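You operate a simulated robot arm through the tools that you are given. There is no shell and no other tool. Be economical: measure what you need, move in short steps, check, and stop when the job is done.

The job below is to be done with a simulated robot arm. You get a single attempt, and the scene is never put back.

## Task
Put two of the blue filters from the top of the long bench on the beige small paper sheet. Open the top drawer of the teal cabinet, put the grey strap coil on the top of the long bench away in the inside of the top drawer of the teal cabinet, then shut the drawer. Take the purple board from the top of the long bench and leave it on the wood board on the top of the green table. Take the orange board and leave it on top of the steel plate on the top of the long bench. Do these in any order. Set down upright: blue filter.

The check looks at the end state, three seconds after you hand in, the way a careful person would. Anything else that was tipped, shoved, dropped, spilled or broken makes it a failure. Flat cloth is picked up by pressing the open fingertips on it (5 to 10 N) and closing them slowly along it; thin cloth reads only 2 to 8 mm in the jaws.

## Robot
A 6-joint arm with a two-finger gripper on a trunk, on a base that drives. Base frame: it is fixed to the floor where the robot stands at the start and does not move with it; the origin is under the middle of the robot, x ahead of it, y to its left, z up. Lengths are in cm, angles in degrees, forces in N, time in s.
Its first joint turns from -166.0 to 166.0 degrees. Places, roughly: blue filter [150, -25, 75]; grey strap coil (6x6x2 cm) [110, -40, 80]; inside of the top drawer of the teal cabinet [800, 810, 60]; orange board (16x6x2 cm) [90, 0, 80]; purple board (16x6x2 cm) [100, -10, 80]; small paper sheet (37x28x2 cm) [80, -60, 80]; steel plate [-125, -175, 75]; top drawer of the teal cabinet [800, 810, 60]; wood board (24x19x2 cm) [380, 120, 90]. Payload 2.54 kg.
The TCP is the grasp point between the finger pads, 3 cm short of the fingertips. In the tool frame z runs along the fingers and y along their closing line. Largest opening 11.6 cm; the body of the gripper starts 9.5 cm behind the TCP.
Orientation is told as [roll, pitch, yaw] about the base's x, y, z axes, in that order, counted from this pose: with the fingers straight down and closing along the base's y, the tool's x points along the base's -x, its y along +y and its z along -z.

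## Interface
- The arm moves only by the tool nudge_tool. Its arguments are lists of equal length, an entry for each row: "translation": the shift along the tool's x, y, z in units of 100 mm (1.0 is 100 mm), a list of three; "delta_rot": the turn, a rotation vector about the tool's x, y, z in units of 180 degrees (1.0 is 180 degrees), a list of three; "fingers": the opening, from 0 (shut) to 1 (fully open). In form: {"translation": [[dx, dy, dz], ...], "delta_rot": [[wx, wy, wz], ...], "fingers": [fingers, ...]}. A call has 1 to 10 rows; each row is the pose to reach, as a shift and turn from the pose commanded when the call began, along the tool's axes at that moment. A call with a number of a shift or a turn outside -1 to 1 is refused whole. Rows are played at 5 a second. More than 5 cm and 8.6 degrees between two rows, or a gripper value outside its range, and nothing of the call is played. A pose out of reach is approached as far as the arm can. The call stops where the force on the tool passes 40 N (or 10 N more than at its start, if that is more) or the arm is blocked; 0.2 s more then pass. The fingers move at their own pace (about 7.2 cm/s each) and stop on an object; they squeeze with about 26 N. The grip force told is the motor's: it shows also when the fingers shut on nothing. Time passes only in rows, and 0.2 s behind the last, so rows that repeat a pose let the fingers close. It gives the time, the measured TCP pose, the force on the tool (base axes), the opening and the grip force at its end, in the units of the frame above (readings bear some noise), with the torque about the TCP (base axes, N m) and any sound that the robot's microphone picked up.
- Cameras (640 x 400 px; columns grow to the right, rows downward): "scene" is now at [-3.98, 10.87, 141.66]; the picture's right is [-0.45, -0.89, 0.00], its down [-0.46, 0.23, -0.86] and it looks along [0.77, -0.39, -0.51] (base axes); focal length 292 px, centre (320, 200). "wrist" rides on the gripper at [6.9, -1.5, -12.2] in the tool frame; the picture's right is [0.21, 0.98, 0.00], its down [-0.83, 0.18, -0.53] and it looks along [-0.52, 0.11, 0.85] (tool axes); focal length 251 px, centre (320, 200). There is no depth. A picture from a camera that has moved, and an enlarged one, comes with that camera's place and axes in the base frame and with its lens.
- snapshot(camera): a new picture of that camera. No time passes.
- base_move(legs): drives the robot by 1 to 6 legs, each [ahead, left, turn to the left] in cm, cm and degrees, along the robot's own axes; the way and the turn of a leg run together, so that a leg with both is an arc; at most 150 cm and 180 degrees a leg. The arm and the cameras ride along, it lands a little off, and it stops where it bumps. It gives what a move gives.
- turn_head(pan, tilt): turns the head with the scene camera to pan (to the left, within 120 degrees either way) and tilt (down, from -29 to 69), counted from straight ahead of the robot. It gives what a move gives.
- enlarge(camera, box): a new picture of the part [left, top, right, bottom] of that camera's present view, enlarged. No time passes.
- hand_in(): hands the job in; it is judged then, once.

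Go step by step. Nothing tells you exact positions but the pictures and the camera data: compare them with the known pose of the tool, close in by small moves and look again before you grip or let go. The budget is 186 turns and 148 pictures, counting those below and the enlarged ones. Unless the task says otherwise, let go and move clear before handing in, and close with one line.

The tools are called after "Emit:" as a command line: name --argument value ..., lists and objects as JSON in quotes. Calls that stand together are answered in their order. nudge_tool: Moves the arm, as the interface text tells. Its arguments: {"type":"object","properties":{"translation":{"type":"array","items":{"type":"array","items":{"type":"number"}}},"delta_rot":{"type":"array","items":{"type":"array","items":{"type":"number"}}},"fingers":{"type":"array","items":{"type":"number"}}},"required":["translation","delta_rot","fingers"]} The other tools are called the same way: base_move (legs) drives the base; turn_head (pan, tilt) turns the head that bears the scene camera; snapshot (camera) takes a picture; enlarge (camera, box) takes an enlarged picture of a part of a camera's view; hand_in () hands the job in.

At the start:

```text
time_s: 0.0
position: [67.47, 5.42, 110.54]
ee_rot: [0.0, 0.1, 0.0]
contact_force: [0.1, 0.4, 0.2]
moment: [-0.01, 0.0, 0.02]
opening: 11.61
finger_force: 0.1
robot x, y, heading: [0.12, -0.1, -0.2]
head pan, tilt: [-26.9, 30.7]
```

scene: 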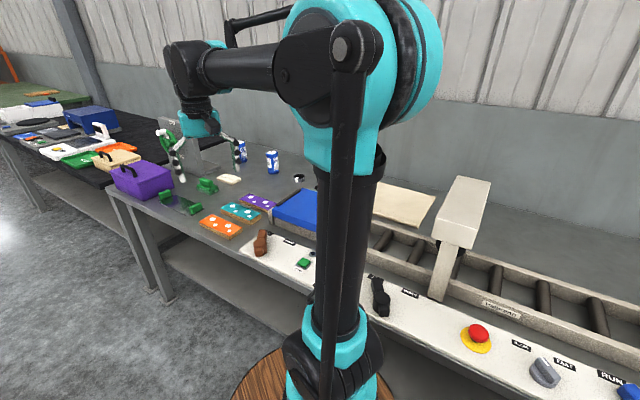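
wrist: 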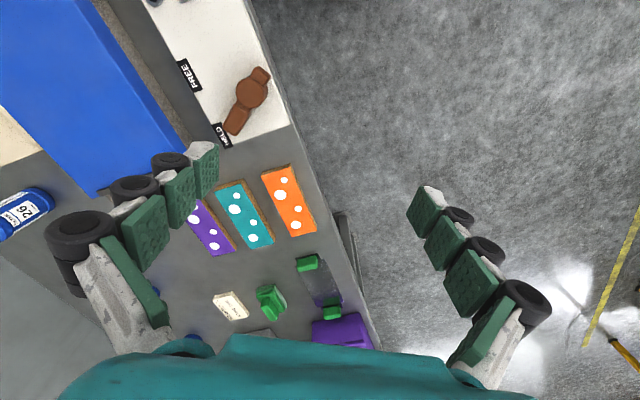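

I see a long bench ahead with orange, teal and purple boards, blue cans (filters), and a conveyor on the right. I'll look around with the head to map everything first.

Emit:
turn_head --pan 0 --tilt 30

Emit:
snapshot --camera "scene"

Emit:
turn_head --pan -75 --tilt 30

Emit:
snapshot --camera "scene"

Emit:
turn_head --pan 60 --tilt 15

Emit:
snapshot --camera "scene"

```text
time_s: 0.9
position: [67.44, 5.31, 110.47]
ee_rot: [0.0, 0.0, 0.0]
contact_force: [-0.1, -0.3, -0.2]
moment: [-0.01, -0.02, -0.01]
opening: 11.62
finger_force: 0.1
robot x, y, heading: [-0.15, -0.28, 0.0]
head pan, tilt: [0.0, 30.0]
```

```text
145 pictures are left
camera scene: at [-2.98, 14.94, 141.77], right [0.0, -1.0, 0.0], down [-0.5, 0.0, -0.87], along [0.87, 0.0, -0.5], focal length 292 px, centre (320, 200)
```

scene: 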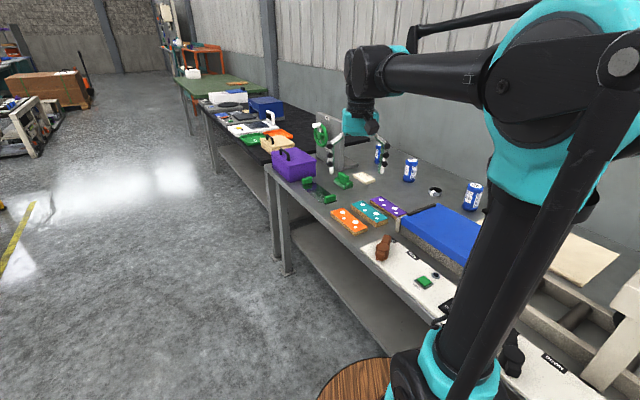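

```text
time_s: 2.4
position: [67.44, 5.29, 110.39]
ee_rot: [-0.1, 0.0, 0.0]
contact_force: [0.6, 0.5, 0.4]
moment: [0.0, 0.02, -0.04]
opening: 11.59
finger_force: 0.0
robot x, y, heading: [-0.2, 0.04, -0.1]
head pan, tilt: [-75.0, 30.0]
```

```text
144 pictures are left
camera scene: at [-9.68, 6.21, 141.77], right [-0.97, -0.26, 0.0], down [-0.13, 0.48, -0.87], along [0.22, -0.84, -0.5], focal length 292 px, centre (320, 200)
```

scene: 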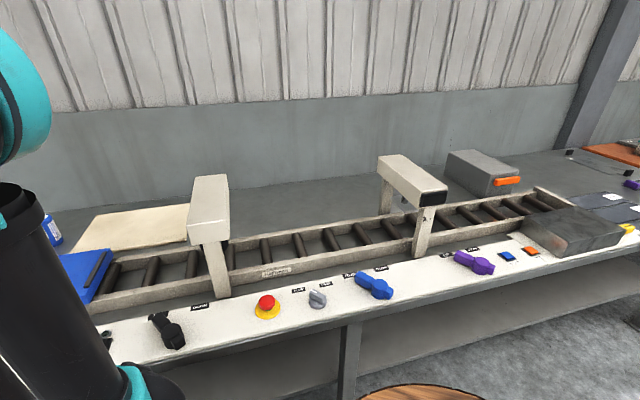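

```text
time_s: 4.5
position: [67.49, 5.48, 110.31]
ee_rot: [0.0, -0.1, 0.1]
contact_force: [0.2, 0.0, 0.3]
moment: [0.01, -0.03, 0.01]
opening: 11.58
finger_force: 0.1
robot x, y, heading: [0.15, -0.15, -0.2]
head pan, tilt: [60.0, 15.0]
```

```text
143 pictures are left
camera scene: at [-7.35, 23.04, 144.19], right [0.87, -0.5, 0.0], down [-0.13, -0.22, -0.97], along [0.48, 0.84, -0.26], focal length 292 px, centre (320, 200)
```

scene: 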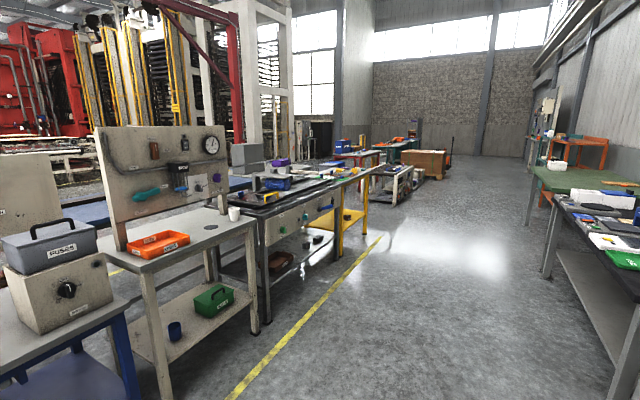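

I've got the rough layout; now enlarging the bench area and viewing the steel plate end.

Emit:
turn_head --pan 0 --tilt 25

Emit:
enlarge --camera "scene" --box '[240, 100, 520, 275]'

Emit:
turn_head --pan -115 --tilt 25

Emit:
snapshot --camera "scene"

Emit:
turn_head --pan 25 --tilt 10

Emit:
snapshot --camera "scene"

```text
time_s: 5.8
position: [67.49, 5.32, 110.43]
ee_rot: [0.0, 0.0, -0.1]
contact_force: [-0.5, -0.5, 0.3]
moment: [0.04, -0.01, -0.05]
opening: 11.62
finger_force: 0.0
robot x, y, heading: [-0.18, -0.0, -0.2]
head pan, tilt: [0.0, 25.0]
```

```text
2.29 times, centred on (380, 188) of scene
camera zoom: at [-2.81, 14.96, 142.56], right [0.0, -1.0, 0.0], down [-0.42, 0.0, -0.91], along [0.91, 0.0, -0.42], focal length 667 px, centre (183, 229)
```

zoom: 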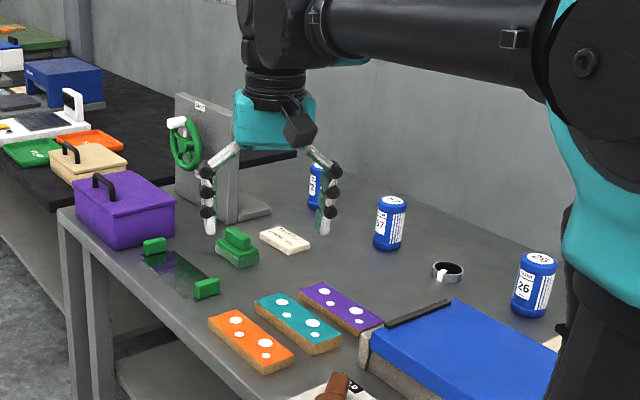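

```text
time_s: 7.8
position: [67.51, 5.37, 110.47]
ee_rot: [0.0, 0.0, 0.0]
contact_force: [0.8, 0.3, 0.5]
moment: [-0.01, -0.04, 0.0]
opening: 11.61
finger_force: 0.1
robot x, y, heading: [-0.13, -0.21, 0.1]
head pan, tilt: [-115.0, 25.0]
```

```text
141 pictures are left
camera scene: at [-15.91, 6.6, 142.56], right [-0.91, 0.42, 0.0], down [0.18, 0.38, -0.91], along [-0.38, -0.82, -0.42], focal length 292 px, centre (320, 200)
```

scene: 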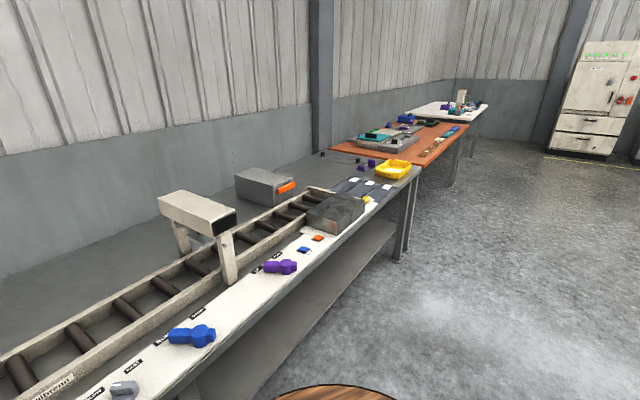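

```text
time_s: 10.0
position: [67.48, 5.37, 110.31]
ee_rot: [0.0, 0.0, 0.0]
contact_force: [0.4, -0.9, -0.1]
moment: [0.0, 0.02, -0.01]
opening: 11.6
finger_force: 0.0
robot x, y, heading: [-0.05, 0.02, -0.0]
head pan, tilt: [25.0, 10.0]
```

```text
140 pictures are left
camera scene: at [-3.6, 18.87, 145.0], right [0.42, -0.91, 0.0], down [-0.16, -0.07, -0.98], along [0.89, 0.42, -0.17], focal length 292 px, centre (320, 200)
```

scene: 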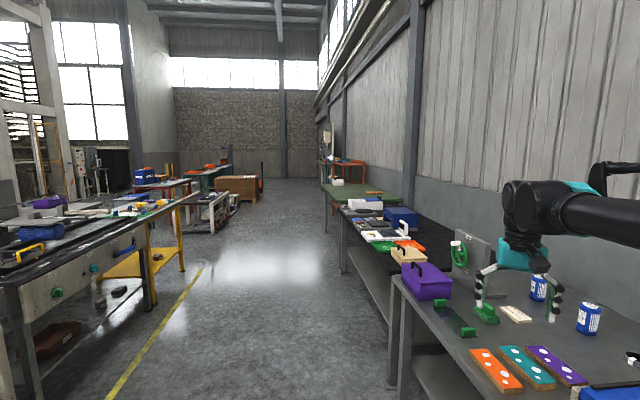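

Bench runs at ~30° in the base frame; boards, coil and filters are clustered around u≈60–100 cm along it. I'll raise the arm and drive to face the bench from a spot that reaches filters and paper alike.

Emit:
nudge_tool --translation '[[0, 0, -0.5], [0, 0, -1.0]]' --delta_rot '[[0, 0, 0], [0, 0, 0]]' --fingers '[1, 1]'

Emit:
base_move --legs '[[40, 22, 0], [0, 0, -60], [6, 14, 0]]'

Emit:
turn_head --pan 15 --tilt 35

Emit:
snapshot --camera "scene"

Emit:
snapshot --camera "wrist"

```text
time_s: 10.6
position: [67.43, 5.57, 120.25]
ee_rot: [0.1, -0.1, 0.0]
contact_force: [0.1, -0.5, 0.1]
moment: [0.0, 0.0, -0.01]
opening: 11.61
finger_force: 0.0
robot x, y, heading: [0.36, 0.07, -0.2]
head pan, tilt: [25.0, 10.0]
```

```text
time_s: 16.3
position: [79.74, -32.41, 120.27]
ee_rot: [0.0, -0.2, -59.6]
contact_force: [-0.3, 0.1, 1.8]
moment: [0.0, -0.03, 0.01]
opening: 11.58
finger_force: 0.1
robot x, y, heading: [40.85, 23.12, -59.3]
head pan, tilt: [25.0, 10.0]
stopped in leg 3: the robot was blocked; the commanded pose is now the measured one
```

```text
time_s: 17.2
position: [79.7, -32.49, 120.17]
ee_rot: [0.0, 0.0, -59.6]
contact_force: [0.2, 0.3, 0.8]
moment: [0.01, -0.03, -0.01]
opening: 11.62
finger_force: 0.1
robot x, y, heading: [41.0, 22.95, -59.5]
head pan, tilt: [15.0, 35.0]
```

```text
139 pictures are left
camera scene: at [53.79, 34.64, 140.99], right [-0.7, -0.71, 0.0], down [-0.41, 0.4, -0.82], along [0.58, -0.57, -0.57], focal length 292 px, centre (320, 200)
```

scene: 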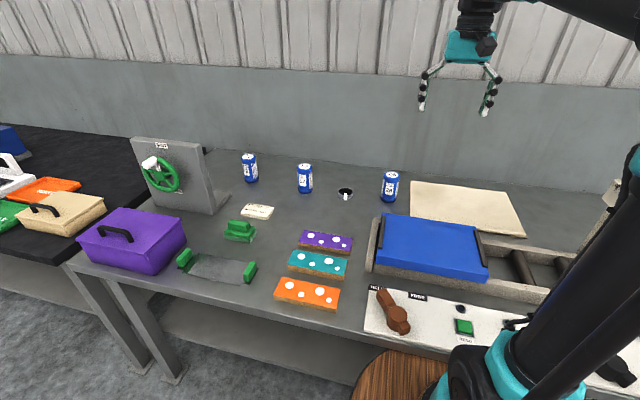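

```text
138 pictures are left
camera wrist: at [74.87, -27.18, 132.48], right [0.73, 0.68, 0.0], down [0.57, -0.62, 0.53], along [0.36, -0.39, -0.85], focal length 251 px, centre (320, 200)
```

wrist: 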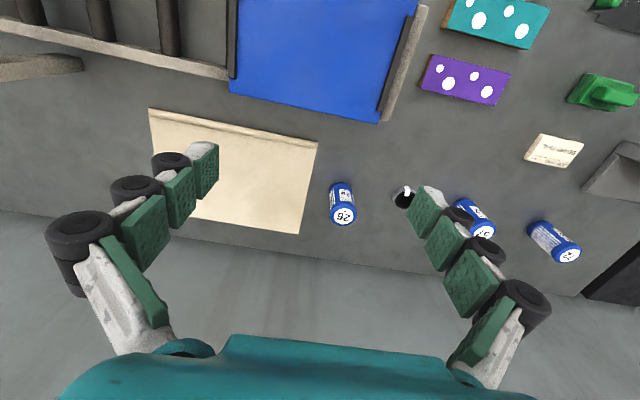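

Robot stopped touching near the bench edge; I'll back off slightly and slide left ~12 cm so both filters and the paper are in reach.

Emit:
base_move --legs '[[-1.5, 0, 0], [0, 12, 0]]'

Emit:
snapshot --camera "scene"

Emit:
snapshot --camera "wrist"

```text
time_s: 18.8
position: [89.4, -24.97, 120.29]
ee_rot: [0.0, -0.1, -59.4]
contact_force: [0.0, -0.1, 0.0]
moment: [0.02, -0.01, 0.03]
opening: 11.59
finger_force: 0.0
robot x, y, heading: [50.43, 30.37, -59.5]
head pan, tilt: [15.0, 35.0]
```

```text
137 pictures are left
camera scene: at [63.47, 42.1, 140.99], right [-0.7, -0.71, 0.0], down [-0.41, 0.4, -0.82], along [0.58, -0.57, -0.57], focal length 292 px, centre (320, 200)
```

scene: 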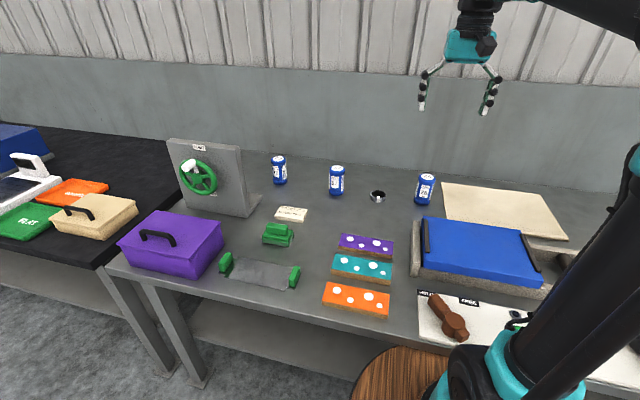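

```text
136 pictures are left
camera wrist: at [84.57, -19.72, 132.48], right [0.73, 0.68, 0.0], down [0.57, -0.62, 0.53], along [0.36, -0.39, -0.85], focal length 251 px, centre (320, 200)
```

wrist: 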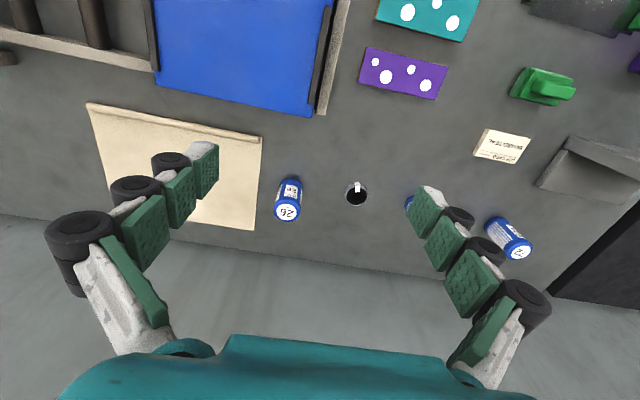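

Filter "26" sits at about (100,−47), top z≈88. I'll bring the tool above it in three steps, then check with the wrist camera.

Emit:
nudge_tool --translation '[[-0.4, 0, 0.2], [-0.8, 0, 0.4], [-1.0, 0, 0.6]]' --delta_rot '[[0, 0, 0], [0, 0, 0], [0, 0, 0]]' --fingers '[1, 1, 1]'

Emit:
nudge_tool --translation '[[-0.4, -0.1, 0.2], [-0.8, -0.2, 0.4], [-1.0, -0.2, 0.6]]' --delta_rot '[[0, 0, 0], [0, 0, 0], [0, 0, 0]]' --fingers '[1, 1, 1]'

Emit:
snapshot --camera "wrist"

```text
time_s: 19.6
position: [94.57, -33.49, 114.24]
ee_rot: [-0.1, -0.1, -59.6]
contact_force: [-0.7, -0.2, 0.1]
moment: [-0.03, -0.01, 0.03]
opening: 11.57
finger_force: 0.1
robot x, y, heading: [50.32, 30.41, -59.6]
head pan, tilt: [15.0, 35.0]
```

```text
time_s: 20.4
position: [98.09, -42.99, 108.26]
ee_rot: [-0.1, -0.3, -59.6]
contact_force: [-0.3, 0.0, 0.4]
moment: [-0.04, -0.01, 0.0]
opening: 11.59
finger_force: 0.1
robot x, y, heading: [50.59, 30.3, -59.4]
head pan, tilt: [15.0, 35.0]
```

```text
135 pictures are left
camera wrist: at [93.2, -37.83, 120.59], right [0.73, 0.68, 0.0], down [0.57, -0.62, 0.53], along [0.36, -0.39, -0.85], focal length 251 px, centre (320, 200)
```

wrist: 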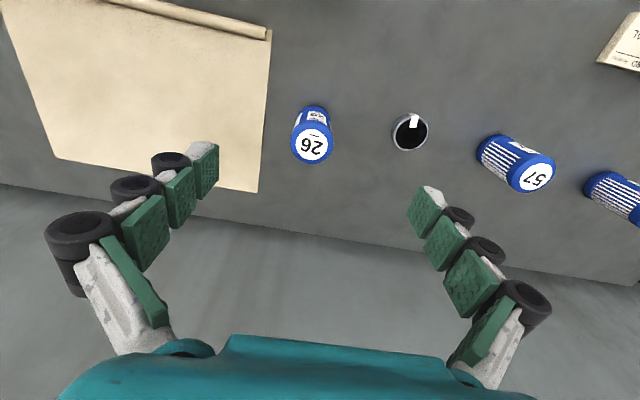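

Filter top at (100.3,−47.3). I'll centre and descend around it.

Emit:
nudge_tool --translation '[[-0.48, -0.03, 0.0], [-0.48, -0.03, 0.5], [-0.48, -0.03, 0.9]]' --delta_rot '[[0, 0, 0], [0, 0, 0], [0, 0, 0]]' --fingers '[1, 1, 1]'

Emit:
snapshot --camera "wrist"

```text
time_s: 21.2
position: [99.93, -47.21, 99.21]
ee_rot: [-0.1, -0.1, -59.6]
contact_force: [-0.6, 0.5, 0.4]
moment: [0.0, -0.02, 0.02]
opening: 11.58
finger_force: 0.1
robot x, y, heading: [50.4, 30.5, -59.7]
head pan, tilt: [15.0, 35.0]
```

```text
134 pictures are left
camera wrist: at [95.16, -42.0, 111.55], right [0.73, 0.68, 0.0], down [0.57, -0.62, 0.53], along [0.36, -0.39, -0.85], focal length 251 px, centre (320, 200)
```

wrist: 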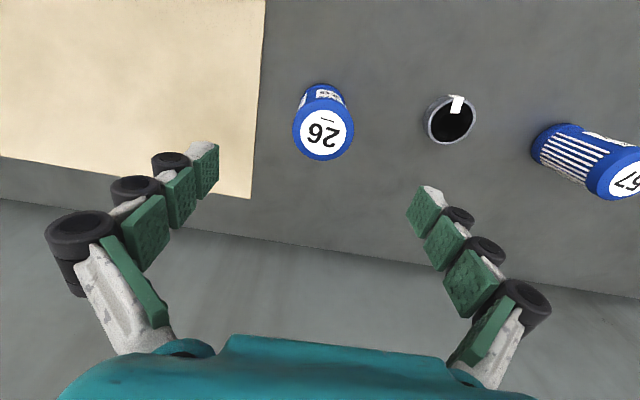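

Well aligned. Descending to z≈83 and gripping.

Emit:
nudge_tool --translation '[[-0.03, 0.03, 0.4], [-0.03, 0.03, 0.8]]' --delta_rot '[[0, 0, 0], [0, 0, 0]]' --fingers '[1, 1]'

Emit:
nudge_tool --translation '[[0, 0, 0.4], [0, 0, 0.8], [0, 0, 0.8], [0, 0, 0.8], [0, 0, 0.8], [0, 0, 0.8]]' --delta_rot '[[0, 0, 0], [0, 0, 0], [0, 0, 0], [0, 0, 0], [0, 0, 0], [0, 0, 0]]' --fingers '[1, 1, 1, 0, 0, 0]'

Emit:
snapshot --camera "wrist"

```text
time_s: 21.8
position: [100.31, -47.63, 91.27]
ee_rot: [0.0, 0.0, -59.5]
contact_force: [-0.7, 0.5, -0.3]
moment: [-0.02, -0.01, 0.02]
opening: 11.6
finger_force: 0.0
robot x, y, heading: [50.48, 30.09, -59.5]
head pan, tilt: [15.0, 35.0]
```

```text
time_s: 23.2
position: [100.29, -47.59, 83.36]
ee_rot: [0.0, -0.1, -59.5]
contact_force: [0.1, 0.4, 0.3]
moment: [0.01, -0.02, 0.0]
opening: 5.39
finger_force: 25.8
robot x, y, heading: [50.39, 30.69, -59.5]
head pan, tilt: [15.0, 35.0]
```

```text
133 pictures are left
camera wrist: at [95.57, -42.35, 95.58], right [0.73, 0.68, 0.0], down [0.57, -0.62, 0.53], along [0.36, -0.39, -0.85], focal length 251 px, centre (320, 200)
```

wrist: 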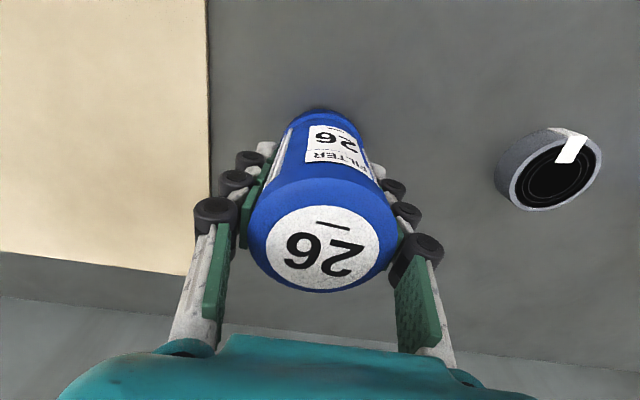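

Filter 26 is gripped. Lift and carry it ~26 cm right over the paper sheet.

Emit:
nudge_tool --translation '[[0, 0, -0.4], [0.0, 0, -0.8], [0.0, -0.4, -0.8], [0.1, -0.8, -0.8], [0.1, -1.0, -0.8]]' --delta_rot '[[0, 0, 0], [0, 0, 0], [0, 0, 0], [0, 0, 0], [0, 0, 0]]' --fingers '[0, 0, 0, 0, 0]'

Emit:
nudge_tool --translation '[[0.05, -0.3, 0], [0.1, -0.6, 0], [0.19, -0.85, 0]]' --delta_rot '[[0, 0, 0], [0, 0, 0], [0, 0, 0]]' --fingers '[0, 0, 0]'

Emit:
nudge_tool --translation '[[0.0, -0.4, 0], [0.0, -0.8, 0]]' --delta_rot '[[0, 0, 0], [0, 0, 0]]' --fingers '[0, 0]'

Emit:
snapshot --camera "wrist"

Emit:
snapshot --camera "scene"

```text
time_s: 24.4
position: [91.35, -51.68, 91.51]
ee_rot: [0.0, 0.0, -59.5]
contact_force: [0.3, -0.4, -1.4]
moment: [-0.01, 0.01, 0.04]
opening: 5.35
finger_force: 25.5
robot x, y, heading: [50.34, 30.29, -59.4]
head pan, tilt: [15.0, 35.0]
```

```text
time_s: 25.2
position: [82.94, -54.38, 91.14]
ee_rot: [0.0, 0.0, -59.5]
contact_force: [0.6, 0.0, -1.4]
moment: [-0.01, 0.02, 0.02]
opening: 5.37
finger_force: 26.3
robot x, y, heading: [50.61, 30.12, -59.8]
head pan, tilt: [15.0, 35.0]
```

```text
time_s: 25.8
position: [76.23, -58.54, 91.29]
ee_rot: [0.0, -0.1, -59.5]
contact_force: [0.8, 1.2, -1.6]
moment: [-0.01, 0.07, 0.03]
opening: 5.38
finger_force: 25.8
robot x, y, heading: [50.15, 30.39, -59.6]
head pan, tilt: [15.0, 35.0]
```

```text
132 pictures are left
camera wrist: at [71.42, -53.34, 103.54], right [0.73, 0.68, 0.0], down [0.58, -0.62, 0.53], along [0.36, -0.39, -0.85], focal length 251 px, centre (320, 200)
```

wrist: 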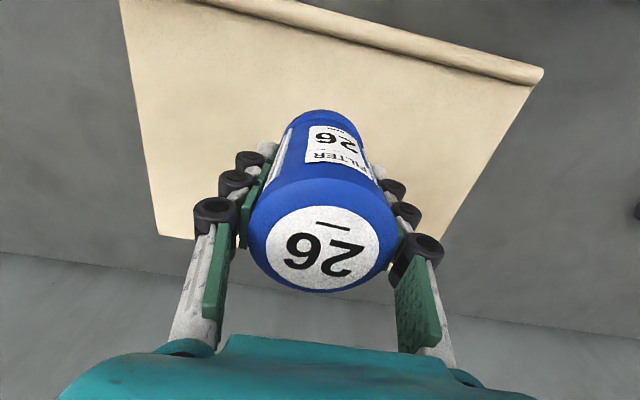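

```text
131 pictures are left
camera scene: at [63.48, 42.12, 140.98], right [-0.7, -0.71, 0.0], down [-0.41, 0.4, -0.82], along [0.58, -0.57, -0.57], focal length 292 px, centre (320, 200)
```

scene: 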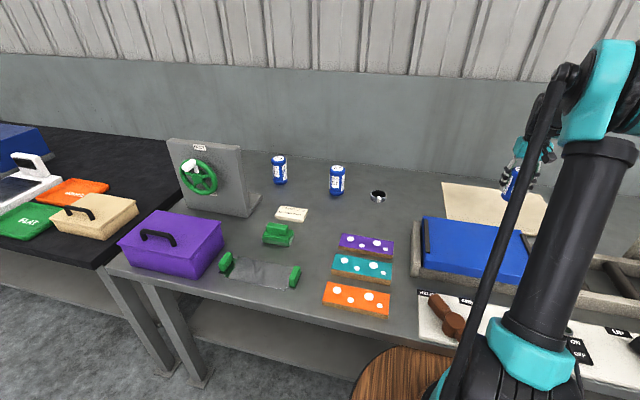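

Over the paper. Lowering in small steps.

Emit:
nudge_tool --translation '[[0, 0, 0.4], [0, 0, 0.65], [0, 0, 0.7], [0, 0, 0.73]]' --delta_rot '[[0, 0, 0], [0, 0, 0], [0, 0, 0], [0, 0, 0]]' --fingers '[0, 0, 0, 0]'

Emit:
enlarge --camera "wrist" --box '[200, 50, 440, 200]'

```text
time_s: 26.8
position: [76.06, -58.51, 83.9]
ee_rot: [0.0, 0.0, -59.5]
contact_force: [-0.8, -0.8, -1.6]
moment: [-0.01, 0.0, 0.02]
opening: 5.39
finger_force: 25.5
robot x, y, heading: [50.19, 30.52, -59.7]
head pan, tilt: [15.0, 35.0]
```

```text
2.67 times, centred on (320, 125) of wrist
camera zoom: at [71.28, -53.32, 96.15], right [0.73, 0.68, 0.0], down [0.57, -0.62, 0.53], along [0.36, -0.39, -0.85], focal length 670 px, centre (320, 400)
```

zoom: 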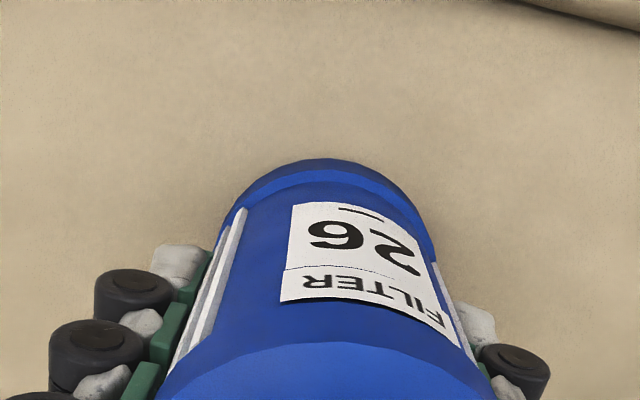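

Emit:
nudge_tool --translation '[[0, 0, 0.02], [0, 0, 0.03], [0, 0, 0.04], [0, 0, 0.045]]' --delta_rot '[[0, 0, 0], [0, 0, 0], [0, 0, 0], [0, 0, 0]]' --fingers '[0, 0, 0, 0]'

```text
time_s: 27.8
position: [76.11, -58.56, 83.49]
ee_rot: [-0.1, -0.1, -59.5]
contact_force: [-1.9, -1.3, 18.5]
moment: [0.06, 0.16, 0.12]
opening: 5.4
finger_force: 25.5
robot x, y, heading: [50.5, 30.25, -59.4]
head pan, tilt: [15.0, 35.0]
```

Contact made on the paper; easing up slightly, releasing and rising.

Emit:
nudge_tool --translation '[[0, 0, -0.015], [0, 0, -0.015], [0, 0, -0.015]]' --delta_rot '[[0, 0, 0], [0, 0, 0], [0, 0, 0]]' --fingers '[0, 0.55, 0.75]'

Emit:
nudge_tool --translation '[[0, 0, -0.3], [0, 0, -0.7], [0, 0, -1.0]]' --delta_rot '[[0, 0, 0], [0, 0, 0], [0, 0, 0]]' --fingers '[0.8, 0.8, 0.8]'

Emit:
snapshot --camera "wrist"

```text
time_s: 28.6
position: [76.11, -58.66, 83.65]
ee_rot: [0.0, 0.0, -59.6]
contact_force: [-0.2, 1.3, -0.2]
moment: [0.0, -0.03, -0.01]
opening: 8.68
finger_force: 0.1
robot x, y, heading: [50.58, 30.67, -59.6]
head pan, tilt: [15.0, 35.0]
```

```text
time_s: 29.4
position: [76.18, -58.77, 93.57]
ee_rot: [0.0, 0.0, -59.4]
contact_force: [-0.4, -0.6, 0.0]
moment: [0.01, 0.01, 0.0]
opening: 9.27
finger_force: 0.0
robot x, y, heading: [50.14, 30.42, -59.6]
head pan, tilt: [15.0, 35.0]
```

```text
129 pictures are left
camera wrist: at [71.3, -53.4, 105.8], right [0.73, 0.68, 0.0], down [0.57, -0.62, 0.53], along [0.36, -0.39, -0.85], focal length 251 px, centre (320, 200)
```

wrist: 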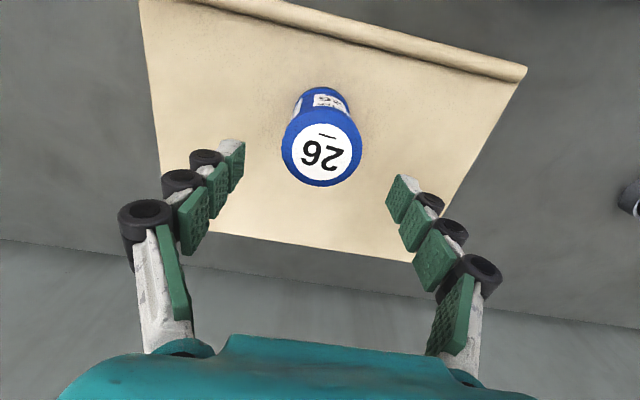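

Filter 26 stands upright on the paper. Filter "57" is at about (127,−28.5); I'll raise and slide the base left 49 cm so the tool lands over it.

Emit:
nudge_tool --translation '[[0, 0, -0.4], [0, 0, -0.6]]' --delta_rot '[[0, 0, 0], [0, 0, 0]]' --fingers '[1, 1]'

Emit:
base_move --legs '[[-0.7, 49, 0]]'

Emit:
snapshot --camera "wrist"

```text
time_s: 30.0
position: [76.06, -58.64, 99.62]
ee_rot: [-0.1, 0.0, -59.4]
contact_force: [-0.5, 1.1, 1.0]
moment: [0.0, -0.02, 0.0]
opening: 11.59
finger_force: 0.0
robot x, y, heading: [50.64, 30.2, -59.5]
head pan, tilt: [15.0, 35.0]
```

```text
time_s: 32.9
position: [118.64, -32.74, 99.64]
ee_rot: [0.0, 0.0, -59.4]
contact_force: [-0.7, -0.2, -0.1]
moment: [-0.02, -0.01, 0.01]
opening: 11.61
finger_force: 0.1
robot x, y, heading: [92.8, 56.07, -59.2]
head pan, tilt: [15.0, 35.0]
```

```text
128 pictures are left
camera wrist: at [113.82, -27.6, 111.94], right [0.73, 0.68, 0.0], down [0.58, -0.62, 0.53], along [0.37, -0.39, -0.85], focal length 251 px, centre (320, 200)
```

wrist: 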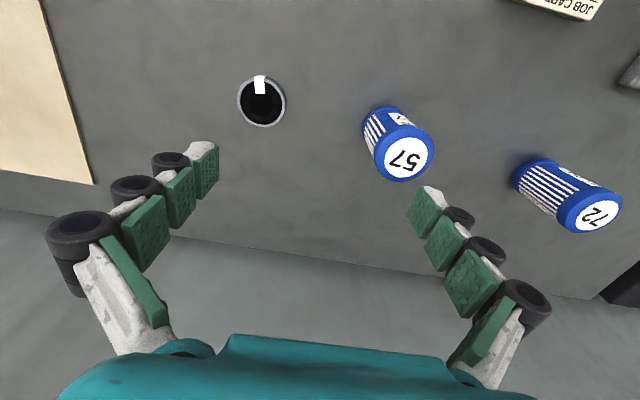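

Emit:
nudge_tool --translation '[[-0.06, 0.45, 0], [-0.12, 0.92, 0], [-0.12, 0.92, 0.3]]' --delta_rot '[[0, 0, 0], [0, 0, 0], [0, 0, 0]]' --fingers '[1, 1, 1]'

Emit:
snapshot --camera "wrist"

```text
time_s: 33.7
position: [127.13, -29.23, 96.76]
ee_rot: [0.0, 0.0, -59.3]
contact_force: [0.4, 0.2, -0.5]
moment: [0.01, 0.01, -0.05]
opening: 11.6
finger_force: 0.1
robot x, y, heading: [92.82, 56.33, -59.4]
head pan, tilt: [15.0, 35.0]
```

```text
127 pictures are left
camera wrist: at [122.33, -24.07, 109.04], right [0.73, 0.68, 0.0], down [0.58, -0.62, 0.53], along [0.37, -0.39, -0.85], focal length 251 px, centre (320, 200)
```

wrist: 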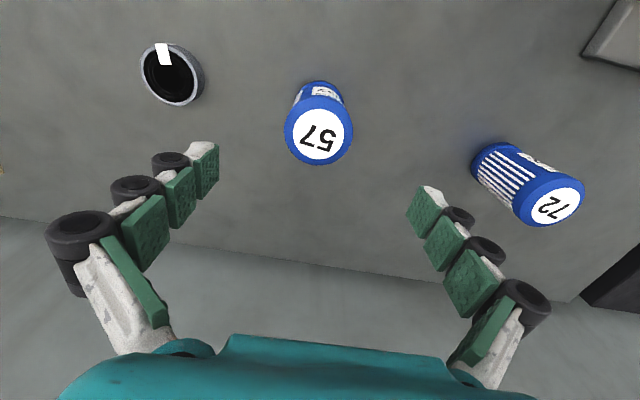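

Emit:
nudge_tool --translation '[[0, 0, 0.4], [0, 0, 0.8]]' --delta_rot '[[0, 0, 0], [0, 0, 0]]' --fingers '[1, 1]'

Emit:
nudge_tool --translation '[[0, 0, 0.3], [0, 0, 0.54], [0, 0, 0.54], [0, 0, 0.54], [0, 0, 0.54], [0, 0, 0.54]]' --delta_rot '[[0, 0, 0], [0, 0, 0], [0, 0, 0], [0, 0, 0], [0, 0, 0], [0, 0, 0]]' --fingers '[1, 1, 0, 0, 0, 0]'

Emit:
nudge_tool --translation '[[0, 0, -0.4], [0, 0, -0.8], [0, 0, -1.0]]' --delta_rot '[[0, 0, 0], [0, 0, 0], [0, 0, 0]]' --fingers '[0, 0, 0]'

Emit:
snapshot --camera "wrist"

```text
time_s: 34.3
position: [127.07, -29.26, 88.77]
ee_rot: [0.1, 0.0, -59.3]
contact_force: [0.3, 0.6, -0.8]
moment: [-0.06, 0.0, -0.03]
opening: 11.6
finger_force: 0.1
robot x, y, heading: [92.78, 55.88, -59.1]
head pan, tilt: [15.0, 35.0]
```

```text
time_s: 35.7
position: [127.07, -29.11, 83.31]
ee_rot: [0.0, 0.0, -59.3]
contact_force: [-0.5, -0.3, -0.2]
moment: [0.01, -0.01, 0.02]
opening: 5.39
finger_force: 25.7
robot x, y, heading: [92.29, 56.15, -59.2]
head pan, tilt: [15.0, 35.0]
```

```text
time_s: 36.5
position: [127.2, -29.17, 93.3]
ee_rot: [0.0, 0.0, -59.4]
contact_force: [0.9, -0.2, -1.1]
moment: [-0.03, -0.02, -0.02]
opening: 5.38
finger_force: 25.8
robot x, y, heading: [92.18, 56.12, -59.3]
head pan, tilt: [15.0, 35.0]
```

```text
126 pictures are left
camera wrist: at [122.38, -23.97, 105.51], right [0.73, 0.68, 0.0], down [0.58, -0.62, 0.53], along [0.37, -0.39, -0.85], focal length 251 px, centre (320, 200)
```

wrist: 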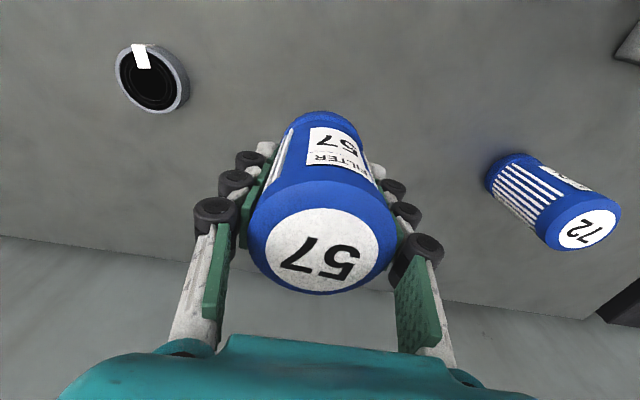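

Filter 57 held. Drive right 47 cm to carry it over the paper, next to 26.

Emit:
base_move --legs '[[-0.6, -46.5, 0]]'

Emit:
snapshot --camera "wrist"

```text
time_s: 39.3
position: [88.18, -51.97, 93.27]
ee_rot: [0.0, 0.0, -58.8]
contact_force: [-1.0, 0.8, -1.9]
moment: [0.0, 0.0, 0.01]
opening: 5.37
finger_force: 25.8
robot x, y, heading: [52.52, 32.89, -58.8]
head pan, tilt: [15.0, 35.0]
```

```text
125 pictures are left
camera wrist: at [83.34, -46.78, 105.49], right [0.72, 0.69, 0.0], down [0.58, -0.61, 0.53], along [0.37, -0.39, -0.85], focal length 251 px, centre (320, 200)
```

wrist: 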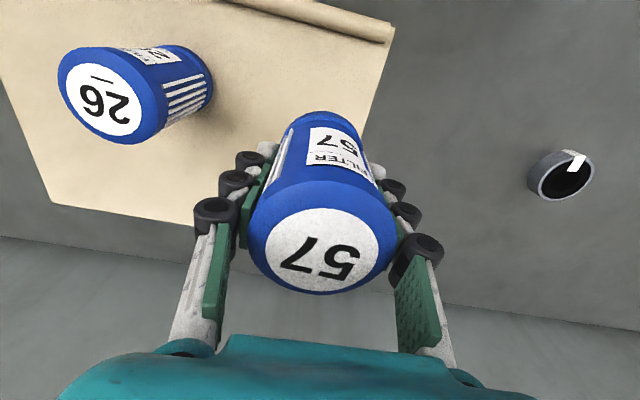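

Emit:
nudge_tool --translation '[[0.05, -0.25, 0], [0.05, -0.25, 0.4], [0.05, -0.25, 0.85], [0.05, -0.25, 0.93]]' --delta_rot '[[0, 0, 0], [0, 0, 0], [0, 0, 0], [0, 0, 0]]' --fingers '[0, 0, 0, 0]'

Emit:
nudge_tool --translation '[[0, 0, 0.02], [0, 0, 0.035], [0, 0, 0.045]]' --delta_rot '[[0, 0, 0], [0, 0, 0], [0, 0, 0]]' --fingers '[0, 0, 0]'

Emit:
snapshot --camera "wrist"

```text
time_s: 40.3
position: [85.86, -52.98, 83.92]
ee_rot: [0.0, 0.0, -58.8]
contact_force: [-0.7, 0.6, -0.6]
moment: [-0.01, -0.03, 0.02]
opening: 5.36
finger_force: 26.2
robot x, y, heading: [52.97, 33.08, -59.0]
head pan, tilt: [15.0, 35.0]
```

```text
time_s: 41.1
position: [85.95, -52.84, 83.5]
ee_rot: [0.0, -0.1, -59.0]
contact_force: [-1.0, -3.5, 18.1]
moment: [0.0, 0.17, 0.11]
opening: 5.36
finger_force: 26.4
robot x, y, heading: [52.92, 33.18, -58.6]
head pan, tilt: [15.0, 35.0]
```

```text
124 pictures are left
camera wrist: at [81.0, -47.63, 95.78], right [0.72, 0.69, 0.0], down [0.58, -0.61, 0.53], along [0.37, -0.39, -0.84], focal length 251 px, centre (320, 200)
```

wrist: 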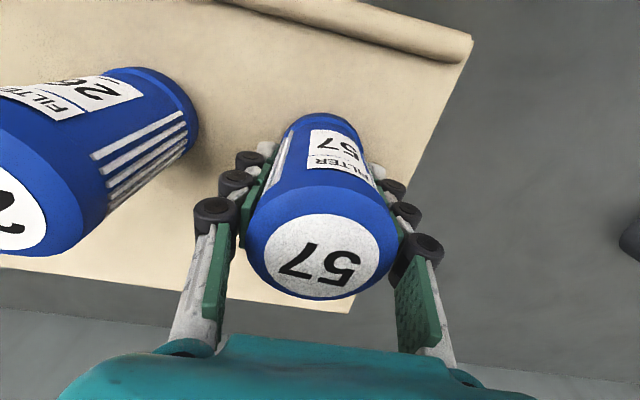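

Filter 57 rests on the paper. Ease up, release partially, rise.

Emit:
nudge_tool --translation '[[0, 0, -0.015], [0, 0, -0.015], [0, 0, -0.015]]' --delta_rot '[[0, 0, 0], [0, 0, 0], [0, 0, 0]]' --fingers '[0, 0.55, 0.72]'

Emit:
nudge_tool --translation '[[0, 0, -0.3], [0, 0, -0.7], [0, 0, -1.0]]' --delta_rot '[[0, 0, 0], [0, 0, 0], [0, 0, 0]]' --fingers '[0.72, 0.72, 0.72]'

Emit:
snapshot --camera "wrist"

```text
time_s: 41.9
position: [85.86, -52.78, 83.56]
ee_rot: [0.0, 0.0, -58.7]
contact_force: [-0.3, 0.2, 0.2]
moment: [-0.01, -0.01, -0.03]
opening: 8.33
finger_force: 0.0
robot x, y, heading: [53.22, 33.01, -58.9]
head pan, tilt: [15.0, 35.0]
```

```text
time_s: 42.7
position: [85.69, -52.72, 93.7]
ee_rot: [0.0, 0.0, -58.9]
contact_force: [0.1, 0.4, -0.4]
moment: [0.01, 0.03, 0.02]
opening: 8.35
finger_force: 0.1
robot x, y, heading: [52.92, 33.27, -58.9]
head pan, tilt: [15.0, 35.0]
```

```text
123 pictures are left
camera wrist: at [80.87, -47.56, 105.91], right [0.72, 0.69, 0.0], down [0.58, -0.61, 0.53], along [0.37, -0.39, -0.85], focal length 251 px, centre (320, 200)
```

wrist: 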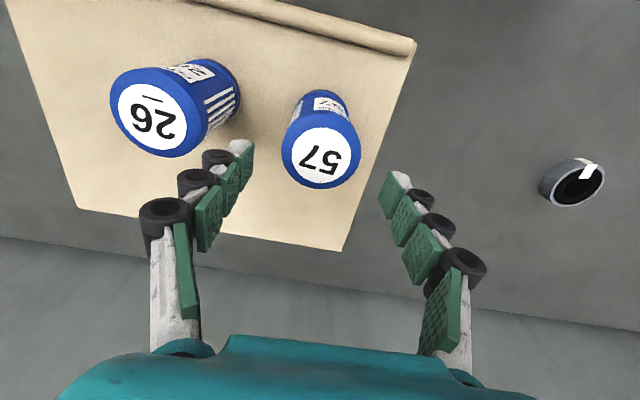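

Both filters stand on the paper. Next the orange board (~(90.6,3.1), long axis along the bench): slide left, retract, and turn the gripper 90° to close across its width.

Emit:
nudge_tool --translation '[[0, 0, -0.4], [0, 0, -0.8]]' --delta_rot '[[0, 0, 0], [0, 0, 0]]' --fingers '[0.72, 0.72]'

Emit:
base_move --legs '[[-0.5, 33, 0]]'

Emit:
nudge_tool --translation '[[0.1, 0, 0], [0.2, 0, 0], [0.3, 0, 0], [0.4, 0, 0], [0.5, 0, 0], [0.6, 0, 0], [0.7, 0, 0], [0.8, 0, 0], [0.9, 0, 0], [1.0, 0, 0]]' --delta_rot '[[0, 0, 0.047], [0, 0, 0.094], [0, 0, 0.141], [0, 0, 0.188], [0, 0, 0.235], [0, 0, 0.282], [0, 0, 0.329], [0, 0, 0.376], [0, 0, 0.423], [0, 0, 0.47]]' --fingers '[0.75, 0.75, 0.75, 0.75, 0.75, 0.75, 0.75, 0.75, 0.75, 0.75]'

Emit:
nudge_tool --translation '[[0.0, -0.4, 0], [0, -0.8, 0], [0, -1.0, 0]]' --delta_rot '[[0, 0, 0.03], [0, 0, 0.03], [0, 0, 0.03]]' --fingers '[0.75, 0.75, 0.75]'

Emit:
nudge_tool --translation '[[0.0, -0.4, 0], [0, -0.8, 0], [0, -1.0, 0]]' --delta_rot '[[0, 0, 0], [0, 0, 0], [0, 0, 0]]' --fingers '[0.75, 0.75, 0.75]'

Emit:
snapshot --camera "wrist"

Emit:
snapshot --camera "scene"

```text
time_s: 43.3
position: [85.74, -52.72, 101.56]
ee_rot: [0.0, 0.0, -58.9]
contact_force: [0.4, 0.8, 0.0]
moment: [0.02, 0.02, 0.01]
opening: 8.38
finger_force: 0.2
robot x, y, heading: [52.98, 33.01, -58.9]
head pan, tilt: [15.0, 35.0]
```

```text
time_s: 45.5
position: [113.92, -35.22, 101.59]
ee_rot: [0.0, 0.0, -58.8]
contact_force: [0.2, -0.8, 0.5]
moment: [0.0, 0.0, -0.02]
opening: 8.32
finger_force: 0.0
robot x, y, heading: [80.86, 50.25, -58.8]
head pan, tilt: [15.0, 35.0]
```

```text
time_s: 47.7
position: [108.7, -26.62, 101.52]
ee_rot: [0.0, 0.0, -143.4]
contact_force: [0.5, -0.3, -0.7]
moment: [0.01, 0.01, -0.03]
opening: 8.7
finger_force: 0.1
robot x, y, heading: [80.7, 50.59, -58.7]
head pan, tilt: [15.0, 35.0]
```

```text
time_s: 48.5
position: [102.68, -18.82, 101.82]
ee_rot: [0.1, 0.0, -148.8]
contact_force: [0.9, 0.1, 0.1]
moment: [0.01, 0.03, -0.02]
opening: 8.71
finger_force: 0.1
robot x, y, heading: [80.63, 50.37, -58.6]
head pan, tilt: [15.0, 35.0]
```

```text
time_s: 49.3
position: [97.46, -10.05, 101.56]
ee_rot: [0.1, 0.1, -148.6]
contact_force: [-0.7, -0.1, 0.0]
moment: [0.01, -0.02, -0.01]
opening: 8.7
finger_force: 0.0
robot x, y, heading: [81.14, 50.36, -58.6]
head pan, tilt: [15.0, 35.0]
```

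```text
122 pictures are left
camera wrist: at [102.64, -5.13, 113.9], right [0.69, -0.72, 0.0], down [-0.61, -0.58, 0.53], along [-0.39, -0.37, -0.85], focal length 251 px, centre (320, 200)
```

wrist: 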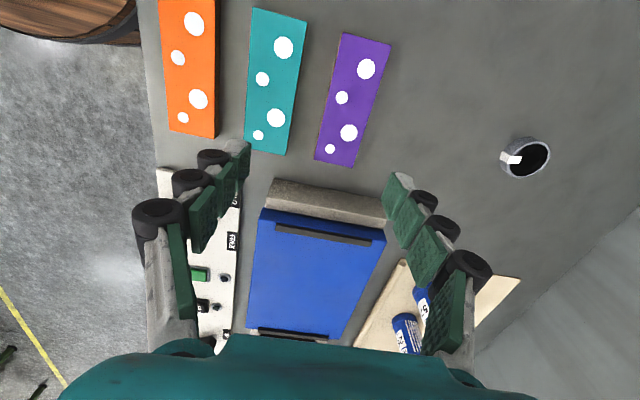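

```text
121 pictures are left
camera scene: at [93.67, 62.42, 140.99], right [-0.69, -0.72, 0.0], down [-0.41, 0.4, -0.82], along [0.59, -0.57, -0.57], focal length 292 px, centre (320, 200)
```

scene: 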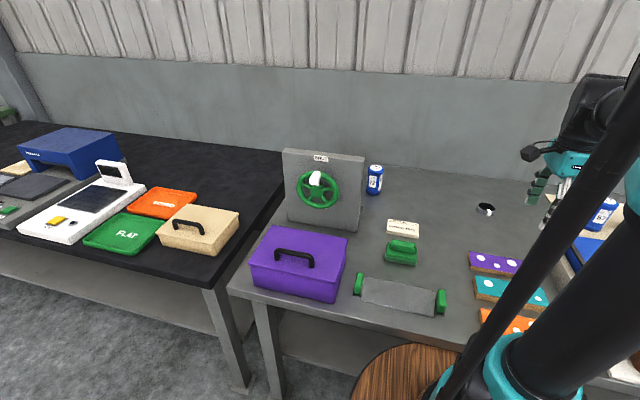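

Orange board centre about (89.3,4.1), aligned with the tool. Retract further and come down over it.

Emit:
nudge_tool --translation '[[0.0, -0.45, 0], [0, -0.9, 0], [0.04, -1.0, 0.2]]' --delta_rot '[[0, 0, 0], [0, 0, 0], [0, 0, 0]]' --fingers '[0.75, 0.75, 0.75]'

Emit:
nudge_tool --translation '[[0.0, -0.4, 0.1], [0, -0.63, 0.5], [0, -0.63, 0.9]]' --delta_rot '[[0, 0, 0], [0, 0, 0], [0, 0, 0]]' --fingers '[0.75, 0.75, 0.75]'

Emit:
snapshot --camera "wrist"

```text
time_s: 50.1
position: [92.83, -1.19, 99.62]
ee_rot: [0.0, 0.1, -148.7]
contact_force: [0.8, 0.9, 0.2]
moment: [0.02, -0.01, 0.0]
opening: 8.72
finger_force: 0.1
robot x, y, heading: [80.82, 50.6, -58.8]
head pan, tilt: [15.0, 35.0]
```

```text
time_s: 50.9
position: [89.33, 4.1, 90.56]
ee_rot: [0.1, 0.0, -148.7]
contact_force: [-0.7, -0.5, -0.5]
moment: [0.0, 0.01, -0.01]
opening: 8.7
finger_force: 0.1
robot x, y, heading: [80.44, 50.75, -58.8]
head pan, tilt: [15.0, 35.0]
```

```text
120 pictures are left
camera wrist: at [94.42, 9.05, 102.76], right [0.69, -0.72, 0.0], down [-0.61, -0.58, 0.53], along [-0.39, -0.37, -0.85], focal length 251 px, centre (320, 200)
```

wrist: 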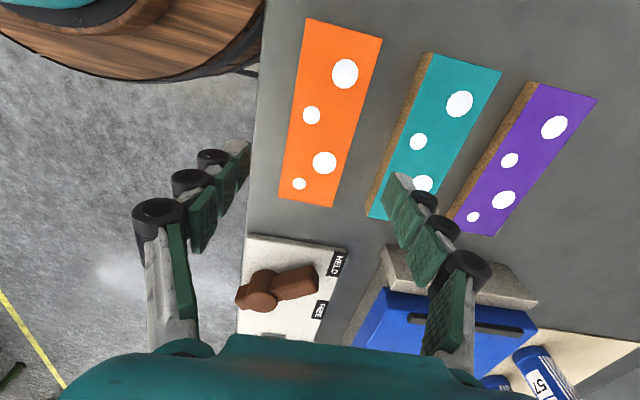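

Centred. Descend gently to the bench, feel contact, then grip.

Emit:
nudge_tool --translation '[[0, 0, 0.4], [0, 0, 0.8], [0, 0, 0.9], [0, 0, 0.93], [0, 0, 0.96], [0, 0, 0.98]]' --delta_rot '[[0, 0, 0], [0, 0, 0], [0, 0, 0], [0, 0, 0], [0, 0, 0], [0, 0, 0]]' --fingers '[0.75, 0.75, 0.75, 0.75, 0.75, 0.75]'

Emit:
snapshot --camera "wrist"

```text
time_s: 52.3
position: [89.24, 4.0, 80.75]
ee_rot: [0.0, 0.0, -148.7]
contact_force: [-0.4, 0.5, 0.1]
moment: [0.01, 0.03, -0.01]
opening: 8.72
finger_force: 0.1
robot x, y, heading: [80.81, 50.5, -58.8]
head pan, tilt: [15.0, 35.0]
```

```text
119 pictures are left
camera wrist: at [94.46, 9.03, 92.97], right [0.69, -0.72, 0.0], down [-0.61, -0.58, 0.53], along [-0.39, -0.37, -0.85], focal length 251 px, centre (320, 200)
```

wrist: 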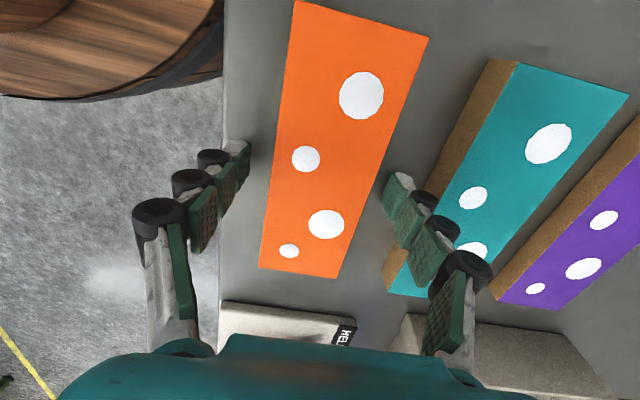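

Emit:
nudge_tool --translation '[[0, 0, 0.02], [0, 0, 0.04], [0, 0, 0.06]]' --delta_rot '[[0, 0, 0], [0, 0, 0], [0, 0, 0]]' --fingers '[0.75, 0.75, 0.75]'

```text
time_s: 53.1
position: [89.5, 4.01, 80.22]
ee_rot: [0.0, 0.0, -148.8]
contact_force: [-0.4, 0.0, 1.8]
moment: [0.03, 0.02, -0.02]
opening: 8.79
finger_force: 0.3
robot x, y, heading: [80.81, 50.36, -58.6]
head pan, tilt: [15.0, 35.0]
```

Emit:
nudge_tool --translation '[[0, 0, -0.015], [0, 0, -0.015], [0, 0, -0.015], [0, 0, -0.015]]' --delta_rot '[[0, 0, 0], [0, 0, 0], [0, 0, 0], [0, 0, 0]]' --fingers '[0.5, 0.3, 0, 0]'

Emit:
nudge_tool --translation '[[0, 0, -0.3], [0, 0, -0.6], [0, 0, -1.0]]' --delta_rot '[[0, 0, 0], [0, 0, 0], [0, 0, 0]]' --fingers '[0, 0, 0]'

Emit:
snapshot --camera "wrist"

```text
time_s: 53.5
position: [89.33, 4.06, 80.44]
ee_rot: [-0.1, 0.0, -148.8]
contact_force: [2.8, 3.6, 72.5]
moment: [0.25, 0.01, 0.03]
opening: 7.69
finger_force: 44.2
robot x, y, heading: [80.37, 50.75, -58.7]
head pan, tilt: [15.0, 35.0]
stopped in row 2: the force on the tool passed its limit at 45 N (the readings are from after the stop); the commanded pose is now the measured one
```

```text
time_s: 54.4
position: [89.32, 3.97, 90.44]
ee_rot: [0.0, 0.0, -148.7]
contact_force: [-0.5, -0.9, -1.1]
moment: [0.08, 0.0, 0.0]
opening: 5.91
finger_force: 26.5
robot x, y, heading: [80.34, 50.38, -58.7]
head pan, tilt: [15.0, 35.0]
```

```text
118 pictures are left
camera wrist: at [94.49, 8.88, 102.75], right [0.69, -0.72, 0.0], down [-0.61, -0.58, 0.53], along [-0.39, -0.37, -0.85], focal length 251 px, centre (320, 200)
```

wrist: 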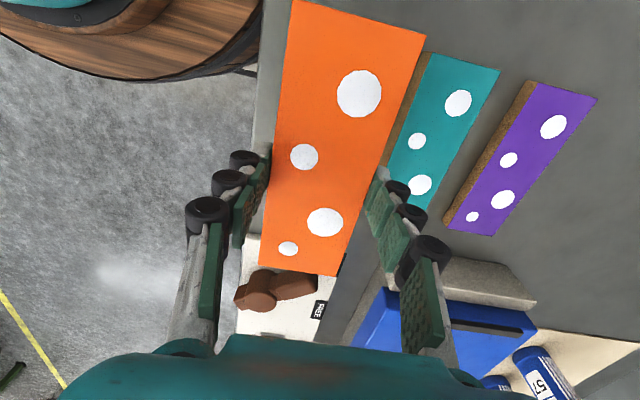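

Orange board is gripped and lifted (5.9 cm). Next: raise, back off the bench, drive right along it ~235 cm and look for the steel plate.

Emit:
nudge_tool --translation '[[0, 0, -0.4], [0, 0, -0.8]]' --delta_rot '[[0, 0, 0], [0, 0, 0]]' --fingers '[0, 0]'

Emit:
base_move --legs '[[-25, 0, 0], [0, -120, 0], [0, -110, 0]]'

Emit:
turn_head --pan -15 --tilt 30

Emit:
snapshot --camera "scene"

```text
time_s: 55.0
position: [89.31, 4.19, 98.38]
ee_rot: [0.1, 0.0, -148.8]
contact_force: [-0.1, 0.6, -2.4]
moment: [-0.01, 0.02, -0.02]
opening: 5.9
finger_force: 25.8
robot x, y, heading: [80.88, 50.61, -58.5]
head pan, tilt: [15.0, 35.0]
```

```text
time_s: 67.7
position: [-119.12, -95.08, 98.43]
ee_rot: [0.1, -0.1, -148.0]
contact_force: [0.5, 0.1, -0.2]
moment: [0.03, -0.02, 0.02]
opening: 5.91
finger_force: 25.9
robot x, y, heading: [-128.06, -48.66, -57.8]
head pan, tilt: [15.0, 35.0]
```

```text
time_s: 68.7
position: [-119.31, -95.15, 98.42]
ee_rot: [0.0, 0.0, -148.0]
contact_force: [-0.1, 0.4, -1.0]
moment: [-0.02, -0.01, 0.04]
opening: 5.93
finger_force: 25.9
robot x, y, heading: [-128.04, -48.73, -58.0]
head pan, tilt: [-15.0, 30.0]
```

```text
117 pictures are left
camera scene: at [-119.33, -39.39, 141.77], right [-0.96, -0.29, 0.0], down [-0.15, 0.48, -0.87], along [0.25, -0.83, -0.5], focal length 292 px, centre (320, 200)
```

scene: 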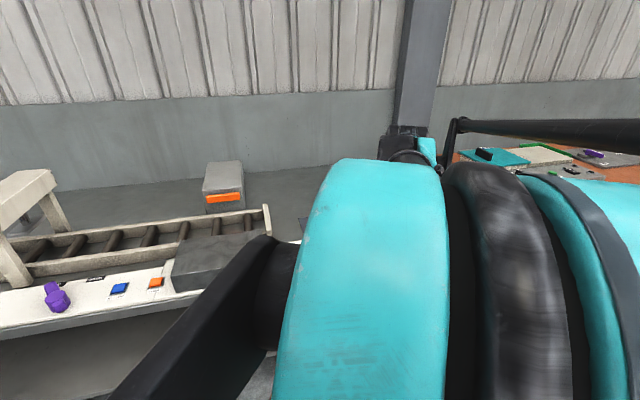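

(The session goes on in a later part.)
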